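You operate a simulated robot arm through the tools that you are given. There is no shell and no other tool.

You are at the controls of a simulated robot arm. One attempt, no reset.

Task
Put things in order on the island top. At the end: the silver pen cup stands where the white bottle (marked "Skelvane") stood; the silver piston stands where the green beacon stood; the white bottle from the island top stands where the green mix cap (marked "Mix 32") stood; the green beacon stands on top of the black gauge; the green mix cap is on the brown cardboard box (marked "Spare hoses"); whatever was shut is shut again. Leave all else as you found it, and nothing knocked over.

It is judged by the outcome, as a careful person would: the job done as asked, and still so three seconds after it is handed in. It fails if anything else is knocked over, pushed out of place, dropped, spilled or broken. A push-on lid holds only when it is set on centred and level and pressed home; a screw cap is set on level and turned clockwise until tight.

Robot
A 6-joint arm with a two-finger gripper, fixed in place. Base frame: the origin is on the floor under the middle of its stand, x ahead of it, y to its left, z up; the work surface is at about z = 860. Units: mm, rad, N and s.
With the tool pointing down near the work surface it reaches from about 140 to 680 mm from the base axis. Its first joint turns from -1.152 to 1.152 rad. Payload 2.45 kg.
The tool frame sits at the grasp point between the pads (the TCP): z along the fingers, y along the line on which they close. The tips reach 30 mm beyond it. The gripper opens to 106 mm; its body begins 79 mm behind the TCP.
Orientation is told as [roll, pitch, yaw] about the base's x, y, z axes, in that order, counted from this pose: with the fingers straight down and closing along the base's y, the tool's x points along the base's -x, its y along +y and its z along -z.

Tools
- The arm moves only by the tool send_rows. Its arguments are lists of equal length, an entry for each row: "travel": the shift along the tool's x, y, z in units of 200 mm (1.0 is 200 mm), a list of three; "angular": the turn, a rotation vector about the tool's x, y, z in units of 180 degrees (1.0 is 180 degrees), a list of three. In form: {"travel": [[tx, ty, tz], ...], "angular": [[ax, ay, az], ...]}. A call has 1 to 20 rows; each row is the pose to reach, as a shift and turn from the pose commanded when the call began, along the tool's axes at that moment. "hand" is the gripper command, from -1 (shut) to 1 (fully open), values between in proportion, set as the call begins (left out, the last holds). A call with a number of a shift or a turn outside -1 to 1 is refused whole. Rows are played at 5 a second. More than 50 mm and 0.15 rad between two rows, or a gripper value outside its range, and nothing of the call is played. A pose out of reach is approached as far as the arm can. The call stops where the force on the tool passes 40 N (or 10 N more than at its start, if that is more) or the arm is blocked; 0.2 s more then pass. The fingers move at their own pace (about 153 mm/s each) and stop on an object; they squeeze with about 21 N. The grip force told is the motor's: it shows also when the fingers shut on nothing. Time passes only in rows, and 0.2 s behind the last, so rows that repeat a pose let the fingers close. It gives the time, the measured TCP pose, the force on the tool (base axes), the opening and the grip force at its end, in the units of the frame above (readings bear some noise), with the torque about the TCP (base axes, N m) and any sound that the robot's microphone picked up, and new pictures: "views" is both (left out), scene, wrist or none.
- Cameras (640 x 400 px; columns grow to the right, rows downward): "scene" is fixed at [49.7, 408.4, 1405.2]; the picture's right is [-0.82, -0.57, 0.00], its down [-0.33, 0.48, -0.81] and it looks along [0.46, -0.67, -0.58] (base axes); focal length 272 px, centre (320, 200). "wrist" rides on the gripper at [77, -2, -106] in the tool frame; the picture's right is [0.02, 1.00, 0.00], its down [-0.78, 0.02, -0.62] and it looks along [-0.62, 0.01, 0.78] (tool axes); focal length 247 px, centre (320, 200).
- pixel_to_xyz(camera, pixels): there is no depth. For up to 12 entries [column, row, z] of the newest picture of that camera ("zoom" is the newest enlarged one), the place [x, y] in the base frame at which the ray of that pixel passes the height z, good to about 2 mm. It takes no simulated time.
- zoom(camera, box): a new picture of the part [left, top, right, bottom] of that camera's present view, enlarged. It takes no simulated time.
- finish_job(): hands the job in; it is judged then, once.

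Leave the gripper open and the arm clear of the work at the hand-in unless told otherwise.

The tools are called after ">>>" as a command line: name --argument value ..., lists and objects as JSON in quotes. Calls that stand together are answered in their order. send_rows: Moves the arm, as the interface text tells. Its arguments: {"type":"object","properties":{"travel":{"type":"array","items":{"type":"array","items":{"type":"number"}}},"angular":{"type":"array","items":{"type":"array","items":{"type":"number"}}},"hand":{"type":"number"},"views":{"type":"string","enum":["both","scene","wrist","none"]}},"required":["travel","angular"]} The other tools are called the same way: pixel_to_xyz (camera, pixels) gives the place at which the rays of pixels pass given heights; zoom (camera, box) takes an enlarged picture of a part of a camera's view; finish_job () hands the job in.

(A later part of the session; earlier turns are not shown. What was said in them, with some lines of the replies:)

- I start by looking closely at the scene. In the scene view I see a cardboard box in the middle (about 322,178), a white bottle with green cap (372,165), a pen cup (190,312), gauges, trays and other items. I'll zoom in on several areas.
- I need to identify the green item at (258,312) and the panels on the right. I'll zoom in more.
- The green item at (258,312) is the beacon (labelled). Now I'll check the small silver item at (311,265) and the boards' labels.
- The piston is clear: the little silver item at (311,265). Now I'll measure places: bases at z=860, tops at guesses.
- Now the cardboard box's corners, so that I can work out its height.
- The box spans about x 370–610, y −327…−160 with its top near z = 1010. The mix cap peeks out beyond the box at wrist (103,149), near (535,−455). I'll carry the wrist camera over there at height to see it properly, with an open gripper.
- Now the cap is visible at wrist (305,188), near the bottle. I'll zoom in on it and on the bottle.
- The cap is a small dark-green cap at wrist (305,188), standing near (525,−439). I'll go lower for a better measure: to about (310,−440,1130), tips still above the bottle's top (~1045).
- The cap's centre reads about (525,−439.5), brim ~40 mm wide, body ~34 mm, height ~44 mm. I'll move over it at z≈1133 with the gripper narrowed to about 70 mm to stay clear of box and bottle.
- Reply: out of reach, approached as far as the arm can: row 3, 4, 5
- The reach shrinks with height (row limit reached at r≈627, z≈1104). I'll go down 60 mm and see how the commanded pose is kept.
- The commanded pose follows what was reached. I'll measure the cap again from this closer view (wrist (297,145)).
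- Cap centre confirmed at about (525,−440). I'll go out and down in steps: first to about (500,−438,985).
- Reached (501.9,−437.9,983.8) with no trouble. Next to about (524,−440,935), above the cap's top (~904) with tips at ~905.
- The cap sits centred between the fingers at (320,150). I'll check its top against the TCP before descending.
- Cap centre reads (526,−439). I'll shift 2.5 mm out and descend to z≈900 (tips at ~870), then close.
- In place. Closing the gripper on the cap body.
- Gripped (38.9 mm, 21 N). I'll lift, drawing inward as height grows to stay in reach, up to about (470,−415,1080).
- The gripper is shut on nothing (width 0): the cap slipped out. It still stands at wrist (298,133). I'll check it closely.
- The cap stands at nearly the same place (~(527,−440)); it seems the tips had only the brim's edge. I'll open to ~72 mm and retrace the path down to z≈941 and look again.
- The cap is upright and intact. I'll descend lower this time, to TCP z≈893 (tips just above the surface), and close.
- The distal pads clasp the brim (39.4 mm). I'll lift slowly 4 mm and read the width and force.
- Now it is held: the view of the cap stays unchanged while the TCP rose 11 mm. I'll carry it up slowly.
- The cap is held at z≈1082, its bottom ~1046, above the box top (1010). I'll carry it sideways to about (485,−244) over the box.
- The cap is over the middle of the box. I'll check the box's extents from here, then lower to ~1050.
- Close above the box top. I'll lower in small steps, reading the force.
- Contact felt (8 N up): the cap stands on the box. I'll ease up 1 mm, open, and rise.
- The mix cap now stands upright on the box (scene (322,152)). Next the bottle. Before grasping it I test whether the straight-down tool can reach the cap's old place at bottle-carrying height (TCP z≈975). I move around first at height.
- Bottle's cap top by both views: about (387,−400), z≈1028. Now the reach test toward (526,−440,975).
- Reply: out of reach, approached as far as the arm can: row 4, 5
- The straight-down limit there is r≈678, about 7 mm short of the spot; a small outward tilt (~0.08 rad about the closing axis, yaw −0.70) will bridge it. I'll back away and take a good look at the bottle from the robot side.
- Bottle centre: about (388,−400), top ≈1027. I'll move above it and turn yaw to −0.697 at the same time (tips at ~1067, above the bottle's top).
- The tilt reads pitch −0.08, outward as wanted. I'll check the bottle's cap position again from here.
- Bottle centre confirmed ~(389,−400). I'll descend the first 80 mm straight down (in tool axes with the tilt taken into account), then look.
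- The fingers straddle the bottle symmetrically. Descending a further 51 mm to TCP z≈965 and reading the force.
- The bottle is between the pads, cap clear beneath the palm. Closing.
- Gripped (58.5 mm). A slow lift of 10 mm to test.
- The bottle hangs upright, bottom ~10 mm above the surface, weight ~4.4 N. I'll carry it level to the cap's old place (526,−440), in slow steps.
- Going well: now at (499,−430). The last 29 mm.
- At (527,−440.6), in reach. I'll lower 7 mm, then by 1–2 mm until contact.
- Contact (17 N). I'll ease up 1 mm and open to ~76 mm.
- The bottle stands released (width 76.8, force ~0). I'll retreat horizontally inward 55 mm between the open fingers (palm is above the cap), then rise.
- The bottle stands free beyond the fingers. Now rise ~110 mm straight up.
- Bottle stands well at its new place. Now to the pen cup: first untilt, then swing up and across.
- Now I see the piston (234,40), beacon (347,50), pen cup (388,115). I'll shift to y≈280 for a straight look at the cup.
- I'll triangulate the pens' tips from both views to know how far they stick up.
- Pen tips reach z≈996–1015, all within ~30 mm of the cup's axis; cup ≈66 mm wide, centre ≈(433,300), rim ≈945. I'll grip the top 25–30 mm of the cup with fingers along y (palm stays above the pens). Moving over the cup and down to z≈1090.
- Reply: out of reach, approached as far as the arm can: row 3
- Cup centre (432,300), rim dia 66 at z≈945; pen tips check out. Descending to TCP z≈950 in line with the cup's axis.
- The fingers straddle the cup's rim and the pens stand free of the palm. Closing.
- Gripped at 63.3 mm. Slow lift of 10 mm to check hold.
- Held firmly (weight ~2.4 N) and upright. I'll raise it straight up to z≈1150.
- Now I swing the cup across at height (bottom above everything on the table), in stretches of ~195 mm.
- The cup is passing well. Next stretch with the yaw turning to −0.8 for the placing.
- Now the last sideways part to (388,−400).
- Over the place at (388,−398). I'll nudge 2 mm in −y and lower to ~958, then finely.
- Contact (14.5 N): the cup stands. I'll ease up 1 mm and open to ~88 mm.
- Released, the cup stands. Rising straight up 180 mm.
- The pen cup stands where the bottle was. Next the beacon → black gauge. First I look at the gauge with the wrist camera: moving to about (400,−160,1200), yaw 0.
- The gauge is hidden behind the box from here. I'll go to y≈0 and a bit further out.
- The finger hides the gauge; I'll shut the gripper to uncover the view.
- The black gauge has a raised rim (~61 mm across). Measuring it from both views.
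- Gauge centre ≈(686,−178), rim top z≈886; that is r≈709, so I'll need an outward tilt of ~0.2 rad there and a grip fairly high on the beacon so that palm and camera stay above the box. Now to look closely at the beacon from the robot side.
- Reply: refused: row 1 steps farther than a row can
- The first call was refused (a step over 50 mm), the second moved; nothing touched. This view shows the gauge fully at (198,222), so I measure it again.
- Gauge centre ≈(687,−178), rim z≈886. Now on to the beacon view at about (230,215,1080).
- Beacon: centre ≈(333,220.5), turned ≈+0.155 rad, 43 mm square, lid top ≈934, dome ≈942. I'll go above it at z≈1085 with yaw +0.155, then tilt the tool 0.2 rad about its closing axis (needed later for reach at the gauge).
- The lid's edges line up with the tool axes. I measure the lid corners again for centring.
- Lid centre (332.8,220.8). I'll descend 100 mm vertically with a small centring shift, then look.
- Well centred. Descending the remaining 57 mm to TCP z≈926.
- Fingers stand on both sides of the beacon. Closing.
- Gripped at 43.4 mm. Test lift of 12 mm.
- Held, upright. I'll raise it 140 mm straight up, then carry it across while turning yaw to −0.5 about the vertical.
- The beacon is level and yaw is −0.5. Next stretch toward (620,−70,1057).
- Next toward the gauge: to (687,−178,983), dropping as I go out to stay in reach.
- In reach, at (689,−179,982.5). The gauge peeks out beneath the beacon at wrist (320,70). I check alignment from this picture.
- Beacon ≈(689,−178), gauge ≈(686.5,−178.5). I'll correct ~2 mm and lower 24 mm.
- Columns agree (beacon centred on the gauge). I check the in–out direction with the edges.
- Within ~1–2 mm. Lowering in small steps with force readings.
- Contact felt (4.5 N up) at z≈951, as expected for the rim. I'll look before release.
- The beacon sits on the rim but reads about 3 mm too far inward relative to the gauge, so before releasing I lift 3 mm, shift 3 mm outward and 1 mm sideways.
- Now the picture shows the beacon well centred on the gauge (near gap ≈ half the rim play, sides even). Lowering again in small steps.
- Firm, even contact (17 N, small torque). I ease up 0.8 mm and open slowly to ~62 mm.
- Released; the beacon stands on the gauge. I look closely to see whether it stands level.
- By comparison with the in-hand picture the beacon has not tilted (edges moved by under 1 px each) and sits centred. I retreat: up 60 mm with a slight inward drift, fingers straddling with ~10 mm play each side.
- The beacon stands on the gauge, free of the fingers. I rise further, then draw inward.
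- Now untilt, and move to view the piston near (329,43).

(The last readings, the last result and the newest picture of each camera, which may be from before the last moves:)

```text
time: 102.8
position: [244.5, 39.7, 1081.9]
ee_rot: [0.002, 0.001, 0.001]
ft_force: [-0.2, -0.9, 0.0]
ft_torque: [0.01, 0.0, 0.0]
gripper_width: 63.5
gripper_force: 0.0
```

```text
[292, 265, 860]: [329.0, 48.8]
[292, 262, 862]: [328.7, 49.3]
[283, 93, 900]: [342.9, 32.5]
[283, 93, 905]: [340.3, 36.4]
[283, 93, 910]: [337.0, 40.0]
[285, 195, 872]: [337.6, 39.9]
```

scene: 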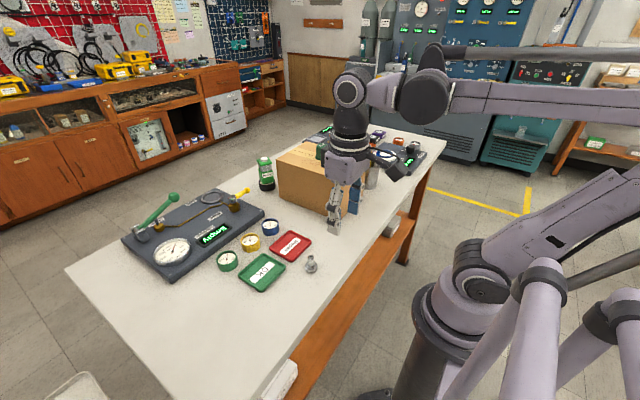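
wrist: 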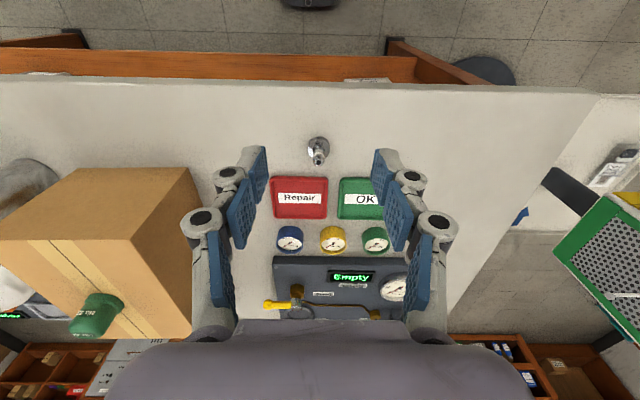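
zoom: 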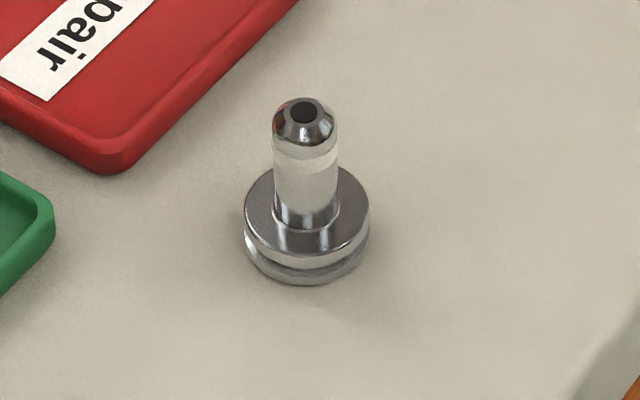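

Piston: centre ≈(328.5,39.7), disc radius ~15 with top ≈872, shaft ~15 mm wide up to ≈905. I go over it and down to z≈955 with the gripper at ~45 mm.

>>> send_rows --travel '[[-0.14, 0, 0], [-0.28, 0, 0], [-0.42, 0, 0], [-0.42, 0, 0.16], [-0.42, 0, 0.32], [-0.42, 0, 0.48], [-0.42, 0, 0.635], [-0.42, 0, 0.635]]' --angular '[[0, 0, 0], [0, 0, 0], [0, 0, 0], [0, 0, 0], [0, 0, 0], [0, 0, 0], [0, 0, 0], [0, 0, 0]]' --hand -0.15 --views "both"

>>> zoom --camera "wrist" --box '[270, 100, 370, 210]'

>>> pixel_to_xyz --camera "zoom" --pixels '[[320, 250, 905]]'

```text
time: 104.6
position: [328.2, 40.2, 954.1]
ee_rot: [0.0, 0.0, -0.001]
ft_force: [0.2, 0.3, 0.8]
ft_torque: [-0.03, -0.03, -0.03]
gripper_width: 45.1
gripper_force: 0.1
```

scene: 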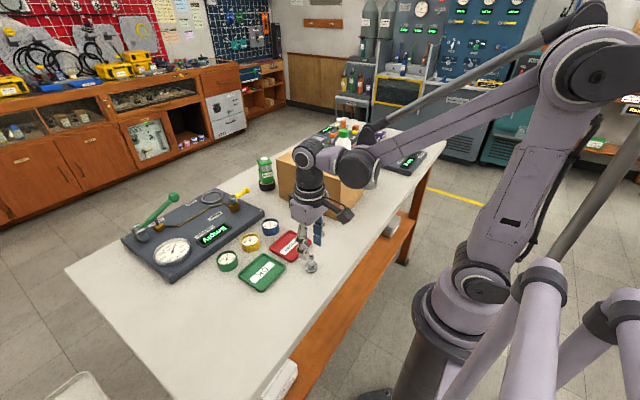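
wrist: 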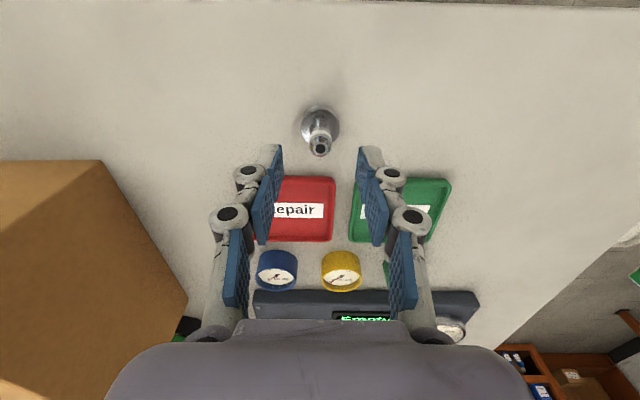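

```text
3.64 times, centred on (320, 155) of wrist
```

zoom: 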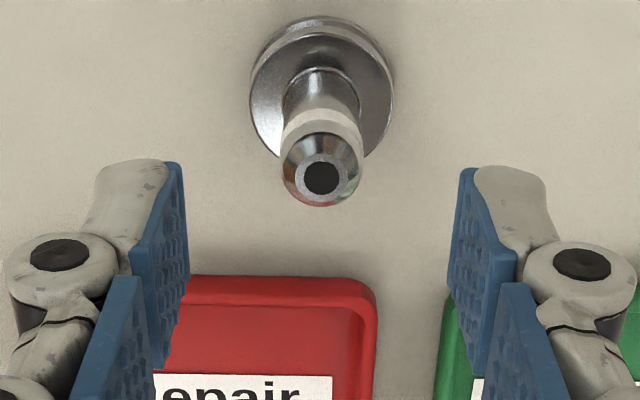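

```text
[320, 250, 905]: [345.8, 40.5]
```

>>> pixel_to_xyz --camera "zoom" --pixels '[[321, 178, 905], [318, 20, 860], [250, 100, 872], [394, 100, 872], [318, 42, 872]]'

```text
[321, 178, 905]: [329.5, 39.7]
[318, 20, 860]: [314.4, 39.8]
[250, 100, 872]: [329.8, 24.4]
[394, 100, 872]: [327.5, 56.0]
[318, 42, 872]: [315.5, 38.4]
```

Centred within 1 mm. Descending to TCP z≈908.

>>> send_rows --travel '[[-0.005, 0, 0.08], [-0.005, 0, 0.16], [-0.005, 0, 0.23], [-0.005, 0, 0.23]]' --angular '[[0, 0, 0], [0, 0, 0], [0, 0, 0], [0, 0, 0]]' --views "wrist"

>>> send_rows --travel '[[0, 0, 0], [0, 0, 0], [0, 0, 0], [0, 0, 0]]' --angular '[[0, 0, 0], [0, 0, 0], [0, 0, 0], [0, 0, 0]]' --hand -1 --views "both"

>>> zoom --camera "wrist" --box '[260, 100, 380, 240]'

```text
time: 105.6
position: [329.1, 39.3, 906.6]
ee_rot: [0.0, -0.001, 0.0]
ft_force: [0.3, 0.5, -0.4]
ft_torque: [0.02, -0.01, -0.05]
gripper_width: 45.0
gripper_force: 0.0
```

wrist: 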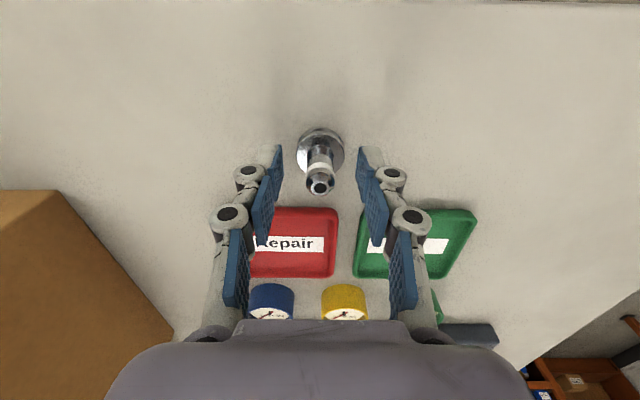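

```text
time: 106.6
position: [329.3, 39.7, 906.8]
ee_rot: [0.001, 0.0, -0.002]
ft_force: [0.4, 0.7, -0.1]
ft_torque: [-0.02, 0.0, -0.04]
gripper_width: 14.8
gripper_force: 20.4
```

scene: 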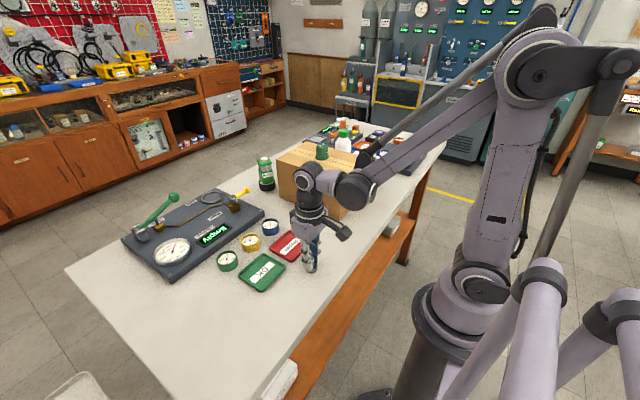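
wrist: 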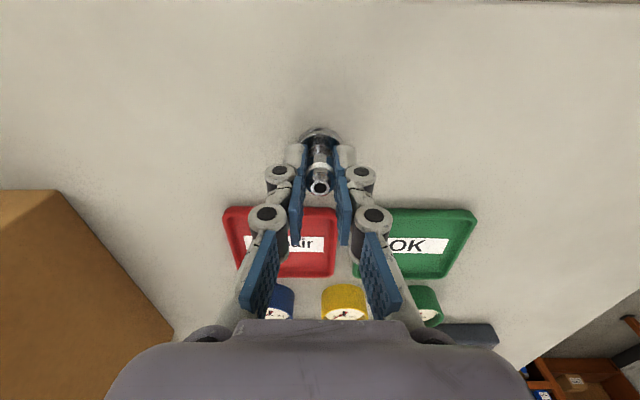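

```text
2.86 times, centred on (320, 170) of wrist
```

zoom: 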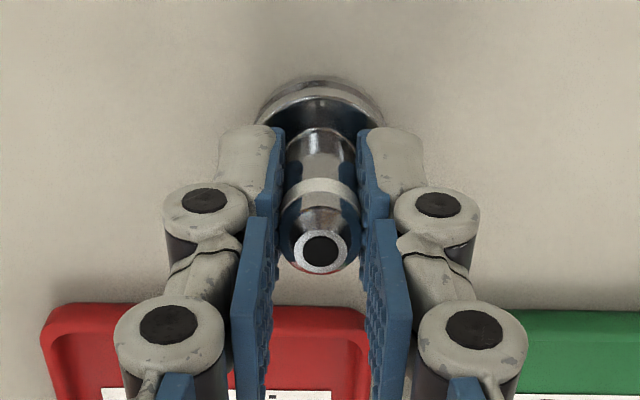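

Gripped at 14.8 mm. Test lift of 10 mm slowly.

>>> send_rows --travel '[[0, 0, -0.015], [0, 0, -0.03], [0, 0, -0.05]]' --angular '[[0, 0, 0], [0, 0, 0], [0, 0, 0]]' --views "wrist"

>>> zoom --camera "wrist" --box '[260, 100, 380, 240]'

```text
time: 107.4
position: [330.0, 40.7, 917.5]
ee_rot: [-0.001, 0.0, 0.001]
ft_force: [-0.2, 0.3, -0.8]
ft_torque: [-0.02, 0.0, -0.01]
gripper_width: 14.7
gripper_force: 21.0
```

wrist: 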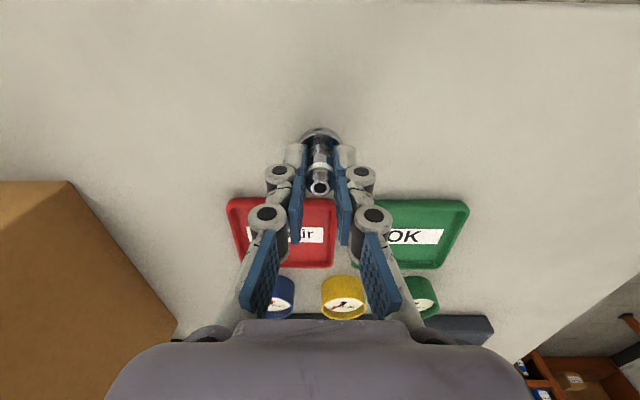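

```text
2.86 times, centred on (320, 170) of wrist
```

zoom: 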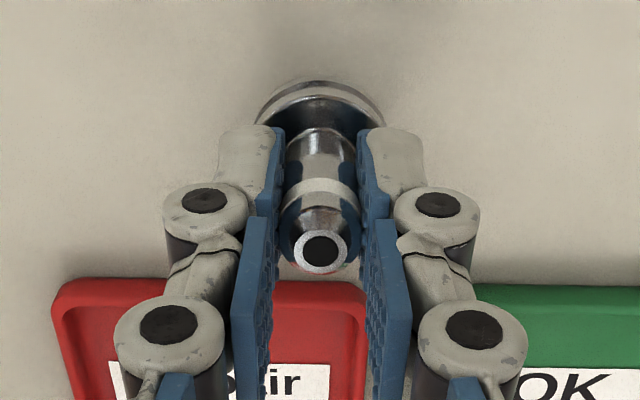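

Held. Carrying it at z≈947 to the beacon's old place (333,220.5).

>>> send_rows --travel '[[0, 0, -0.08], [0, 0.05, -0.15], [-0.002, 0.15, -0.15], [-0.004, 0.26, -0.15], [-0.006, 0.37, -0.15], [-0.008, 0.48, -0.15], [-0.01, 0.59, -0.15], [-0.013, 0.7, -0.15], [-0.015, 0.81, -0.15], [-0.0165, 0.9, -0.15], [-0.0165, 0.9, -0.15]]' --angular '[[0, 0, 0], [0, 0, 0], [0, 0, 0], [0, 0, 0], [0, 0, 0], [0, 0, 0], [0, 0, 0], [0, 0, 0], [0, 0, 0], [0, 0, 0], [0, 0, 0]]' --views "both"

```text
time: 109.8
position: [333.7, 218.9, 948.1]
ee_rot: [-0.001, 0.001, -0.002]
ft_force: [0.4, -0.6, -0.6]
ft_torque: [-0.01, -0.03, 0.0]
gripper_width: 14.9
gripper_force: 20.7
```

scene: 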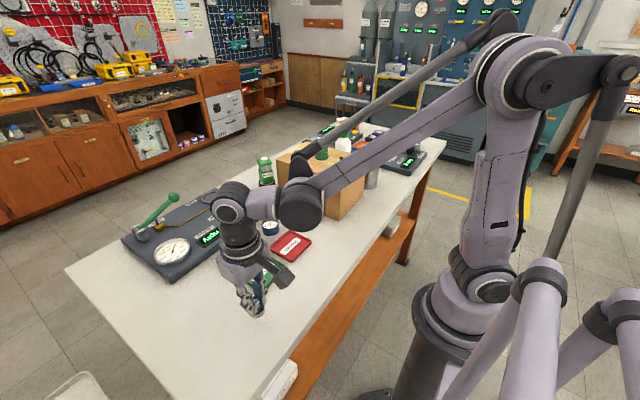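
wrist: 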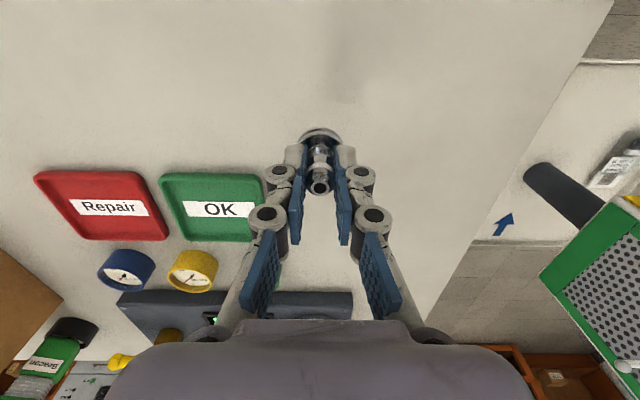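

At (333.7,218.9). Lowering with a 1.5 mm shift in y to z≈911, then finely.

>>> send_rows --travel '[[0.002, 0.007, 0.06], [0.002, 0.007, 0.12], [0.002, 0.007, 0.17], [0.002, 0.007, 0.185], [0.002, 0.007, 0.185]]' --angular '[[0, 0, 0], [0, 0, 0], [0, 0, 0], [0, 0, 0], [0, 0, 0]]' --views "none"

>>> send_rows --travel '[[0, 0, 0.005], [0, 0, 0.01]]' --angular '[[0, 0, 0], [0, 0, 0]]' --views "none"

>>> send_rows --travel '[[0, 0, 0.005], [0, 0, 0.0075]]' --angular '[[0, 0, 0], [0, 0, 0]]' --views "none"

```text
time: 111.0
position: [332.3, 220.0, 909.8]
ee_rot: [0.001, 0.0, 0.0]
ft_force: [-1.1, -0.2, 0.1]
ft_torque: [0.01, 0.03, 0.01]
gripper_width: 14.7
gripper_force: 21.2
```

```text
time: 111.6
position: [331.7, 219.4, 908.3]
ee_rot: [0.0, 0.0, -0.001]
ft_force: [-0.3, 0.4, -0.6]
ft_torque: [-0.01, -0.05, 0.02]
gripper_width: 14.7
gripper_force: 21.1
```

```text
time: 112.2
position: [333.4, 220.7, 906.3]
ee_rot: [-0.001, -0.001, 0.0]
ft_force: [-0.5, 0.3, 3.3]
ft_torque: [0.06, 0.01, -0.01]
gripper_width: 14.6
gripper_force: 21.3
```

Contact (3.3 N) at z≈906.5, as on pick-up. Opening to ~45 mm.

>>> send_rows --travel '[[0, 0, 0], [0, 0, 0], [0, 0, 0]]' --angular '[[0, 0, 0], [0, 0, 0], [0, 0, 0]]' --hand -0.15 --views "wrist"

>>> zoom --camera "wrist" --box '[260, 100, 380, 240]'

```text
time: 113.0
position: [334.2, 220.9, 907.5]
ee_rot: [-0.001, 0.0, 0.0]
ft_force: [0.3, 0.5, 0.1]
ft_torque: [-0.02, 0.02, -0.01]
gripper_width: 45.1
gripper_force: 0.1
```

wrist: 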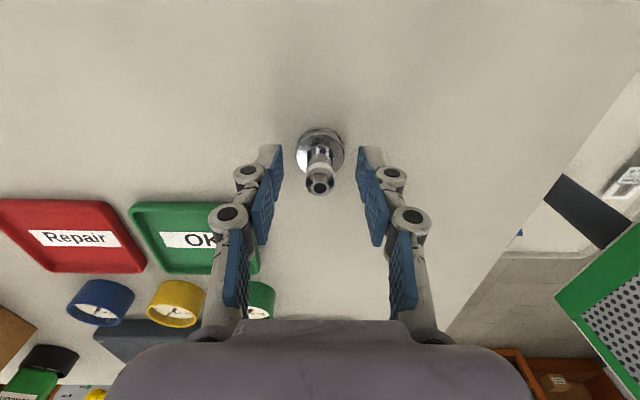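

```text
2.86 times, centred on (320, 170) of wrist
```

zoom: 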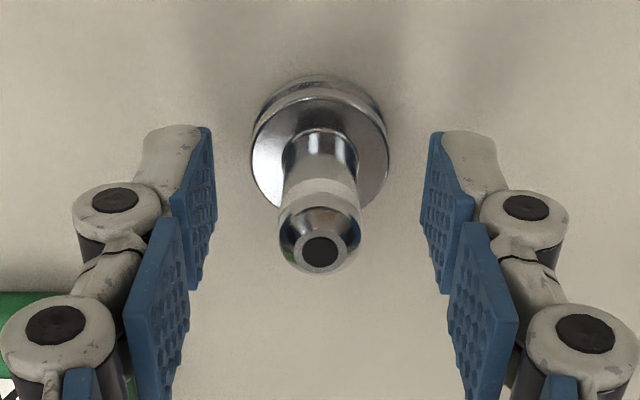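

The piston stands upright and free. I rise 190 mm and open the gripper fully once clear.

>>> send_rows --travel '[[0, 0, -0.08], [0, 0, -0.22], [0, 0, -0.42], [0, 0, -0.65], [0, 0, -0.88], [0, 0, -0.98]]' --angular '[[0, 0, 0], [0, 0, 0], [0, 0, 0], [0, 0, 0], [0, 0, 0], [0, 0, 0]]' --views "both"

>>> zoom --camera "scene" --box '[210, 250, 330, 350]'

>>> zoom --camera "scene" --box '[240, 110, 430, 220]'

```text
time: 114.4
position: [333.1, 220.6, 1102.5]
ee_rot: [-0.001, -0.001, 0.0]
ft_force: [0.3, -0.2, 0.4]
ft_torque: [0.0, 0.02, 0.03]
gripper_width: 45.1
gripper_force: 0.1
```

scene: 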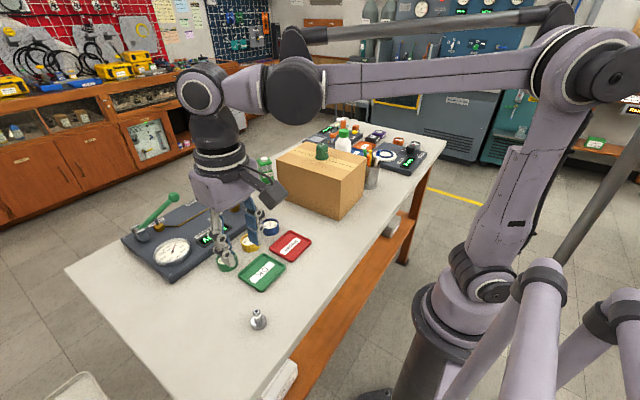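
wrist: 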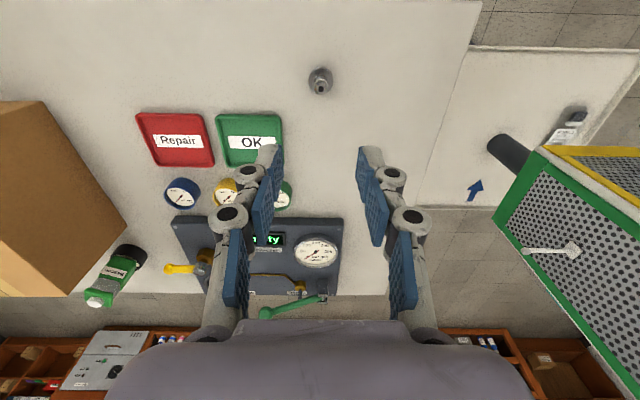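

```text
4.00 times, centred on (270, 300) of scene
```

zoom: 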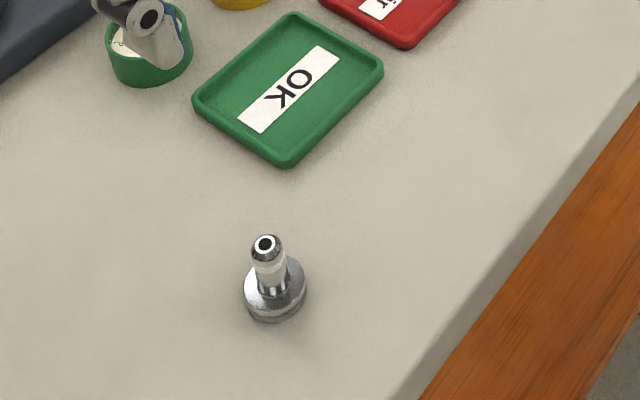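

```text
3.37 times, centred on (335, 165) of scene
```

zoom: 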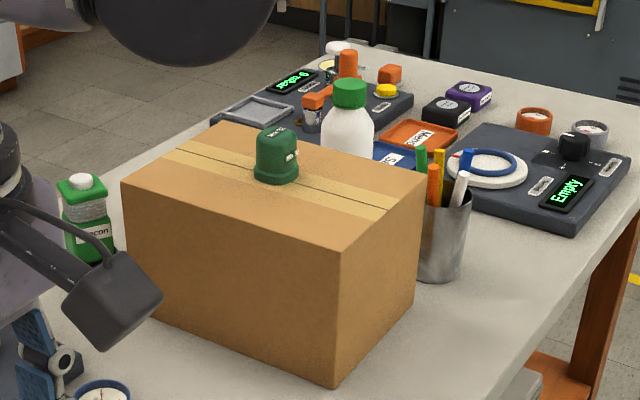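

Everything looks in place. I move the arm back to its starting pose, clear of the work, gripper open, and take a last look.

>>> send_rows --travel '[[0, 0, -0.2], [0, 0, -0.4], [0, -0.1, -0.6], [-0.03, -0.3, -0.7], [-0.06, -0.5, -0.7], [-0.1, -0.7, -0.7], [-0.13, -0.9, -0.7]]' --angular '[[0, 0, 0], [0, 0, 0], [0, 0, 0], [0, 0, 0], [0, 0, 0], [0, 0, 0], [0, 0, 0]]' --hand 1 --views "none"

>>> send_rows --travel '[[-0.01, -0.12, 0], [-0.03, -0.24, 0], [-0.03, -0.24, 0], [-0.03, -0.24, 0]]' --angular '[[0, 0, 0], [0, 0, 0], [0, 0, 0], [0, 0, 0]]' --views "both"

>>> zoom --camera "scene" --box '[240, 110, 440, 225]'

>>> zoom --camera "scene" --box '[100, 170, 340, 350]'

>>> zoom --camera "scene" --box '[245, 145, 295, 200]'

```text
time: 116.0
position: [360.4, 39.5, 1240.2]
ee_rot: [-0.001, -0.001, 0.003]
ft_force: [0.2, 0.0, 0.5]
ft_torque: [0.03, -0.01, 0.01]
gripper_width: 106.2
gripper_force: 0.1
```

```text
time: 117.0
position: [366.0, -8.6, 1241.0]
ee_rot: [0.0, 0.001, 0.002]
ft_force: [0.4, -0.5, -0.6]
ft_torque: [0.02, 0.01, -0.01]
gripper_width: 105.9
gripper_force: 0.0
```

scene: 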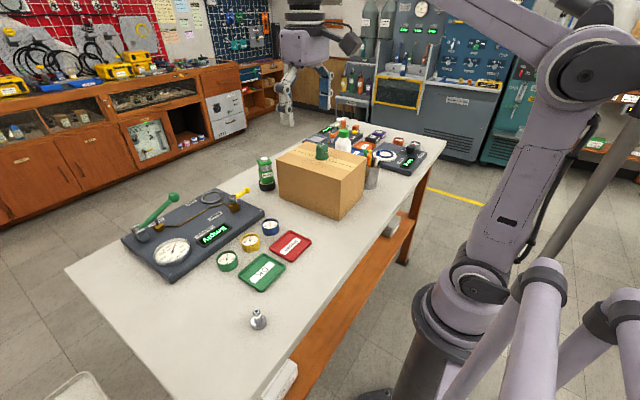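
wrist: 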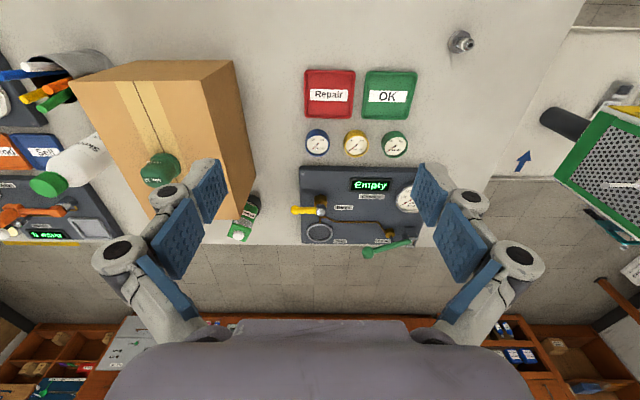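

```text
3.20 times, centred on (340, 168) of scene
```

zoom: 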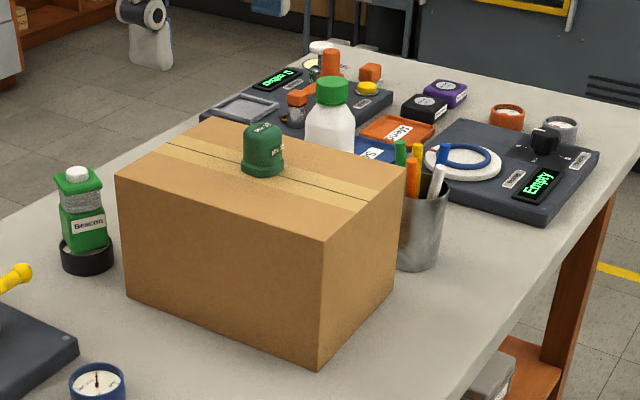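

```text
2.22 times, centred on (220, 260) of scene
```

zoom: 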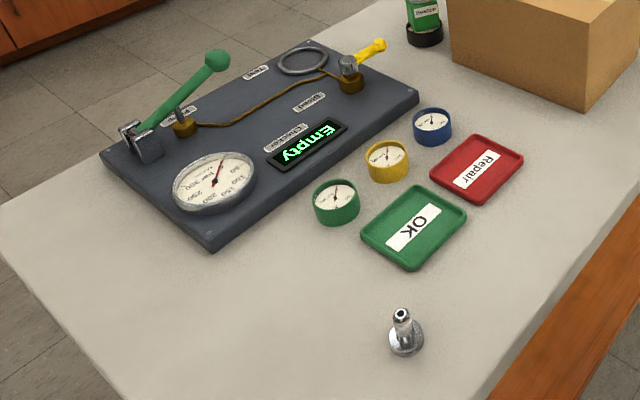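

```text
7.27 times, centred on (270, 172) of scene
```

zoom: 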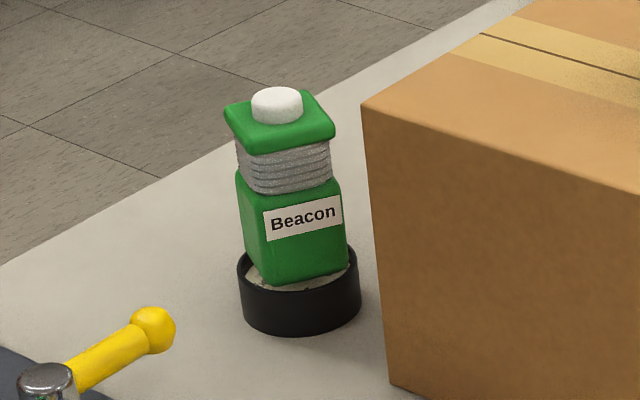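

Final look: the pen cup stands at the bottle's old spot. The piston stands at the beacon's old spot, at scene (258,320). The bottle stands at the mix cap's old spot. The beacon stands steady on the black gauge at (265,172). The mix cap is on the cardboard box. The bottle's cap was never opened, nothing else has moved, the gripper is open and the arm is clear, so I hand in.

>>> finish_job

```text
The job is handed in.
```

The job is handed in, and everything you asked for is in its place:

- **Silver pen cup:** stands where the white Skelvane bottle stood, with all its pens still in it.
- **White bottle:** stands where the green mix cap stood. I never opened it, so its cap is still on.
- **Green mix cap:** stands upright on the cardboard box.
- **Green beacon:** stands on the black gauge. From the pictures it is level to within about 2 degrees and did not move after release.
- **Silver piston:** stands where the green beacon stood.

My first grip on the mix cap slipped as I lifted. It stayed upright at nearly the same spot, and a lower grip worked.

I opened nothing else. As far as the last pictures show, nothing else was moved or knocked over. The arm is back at its starting pose with the gripper open.
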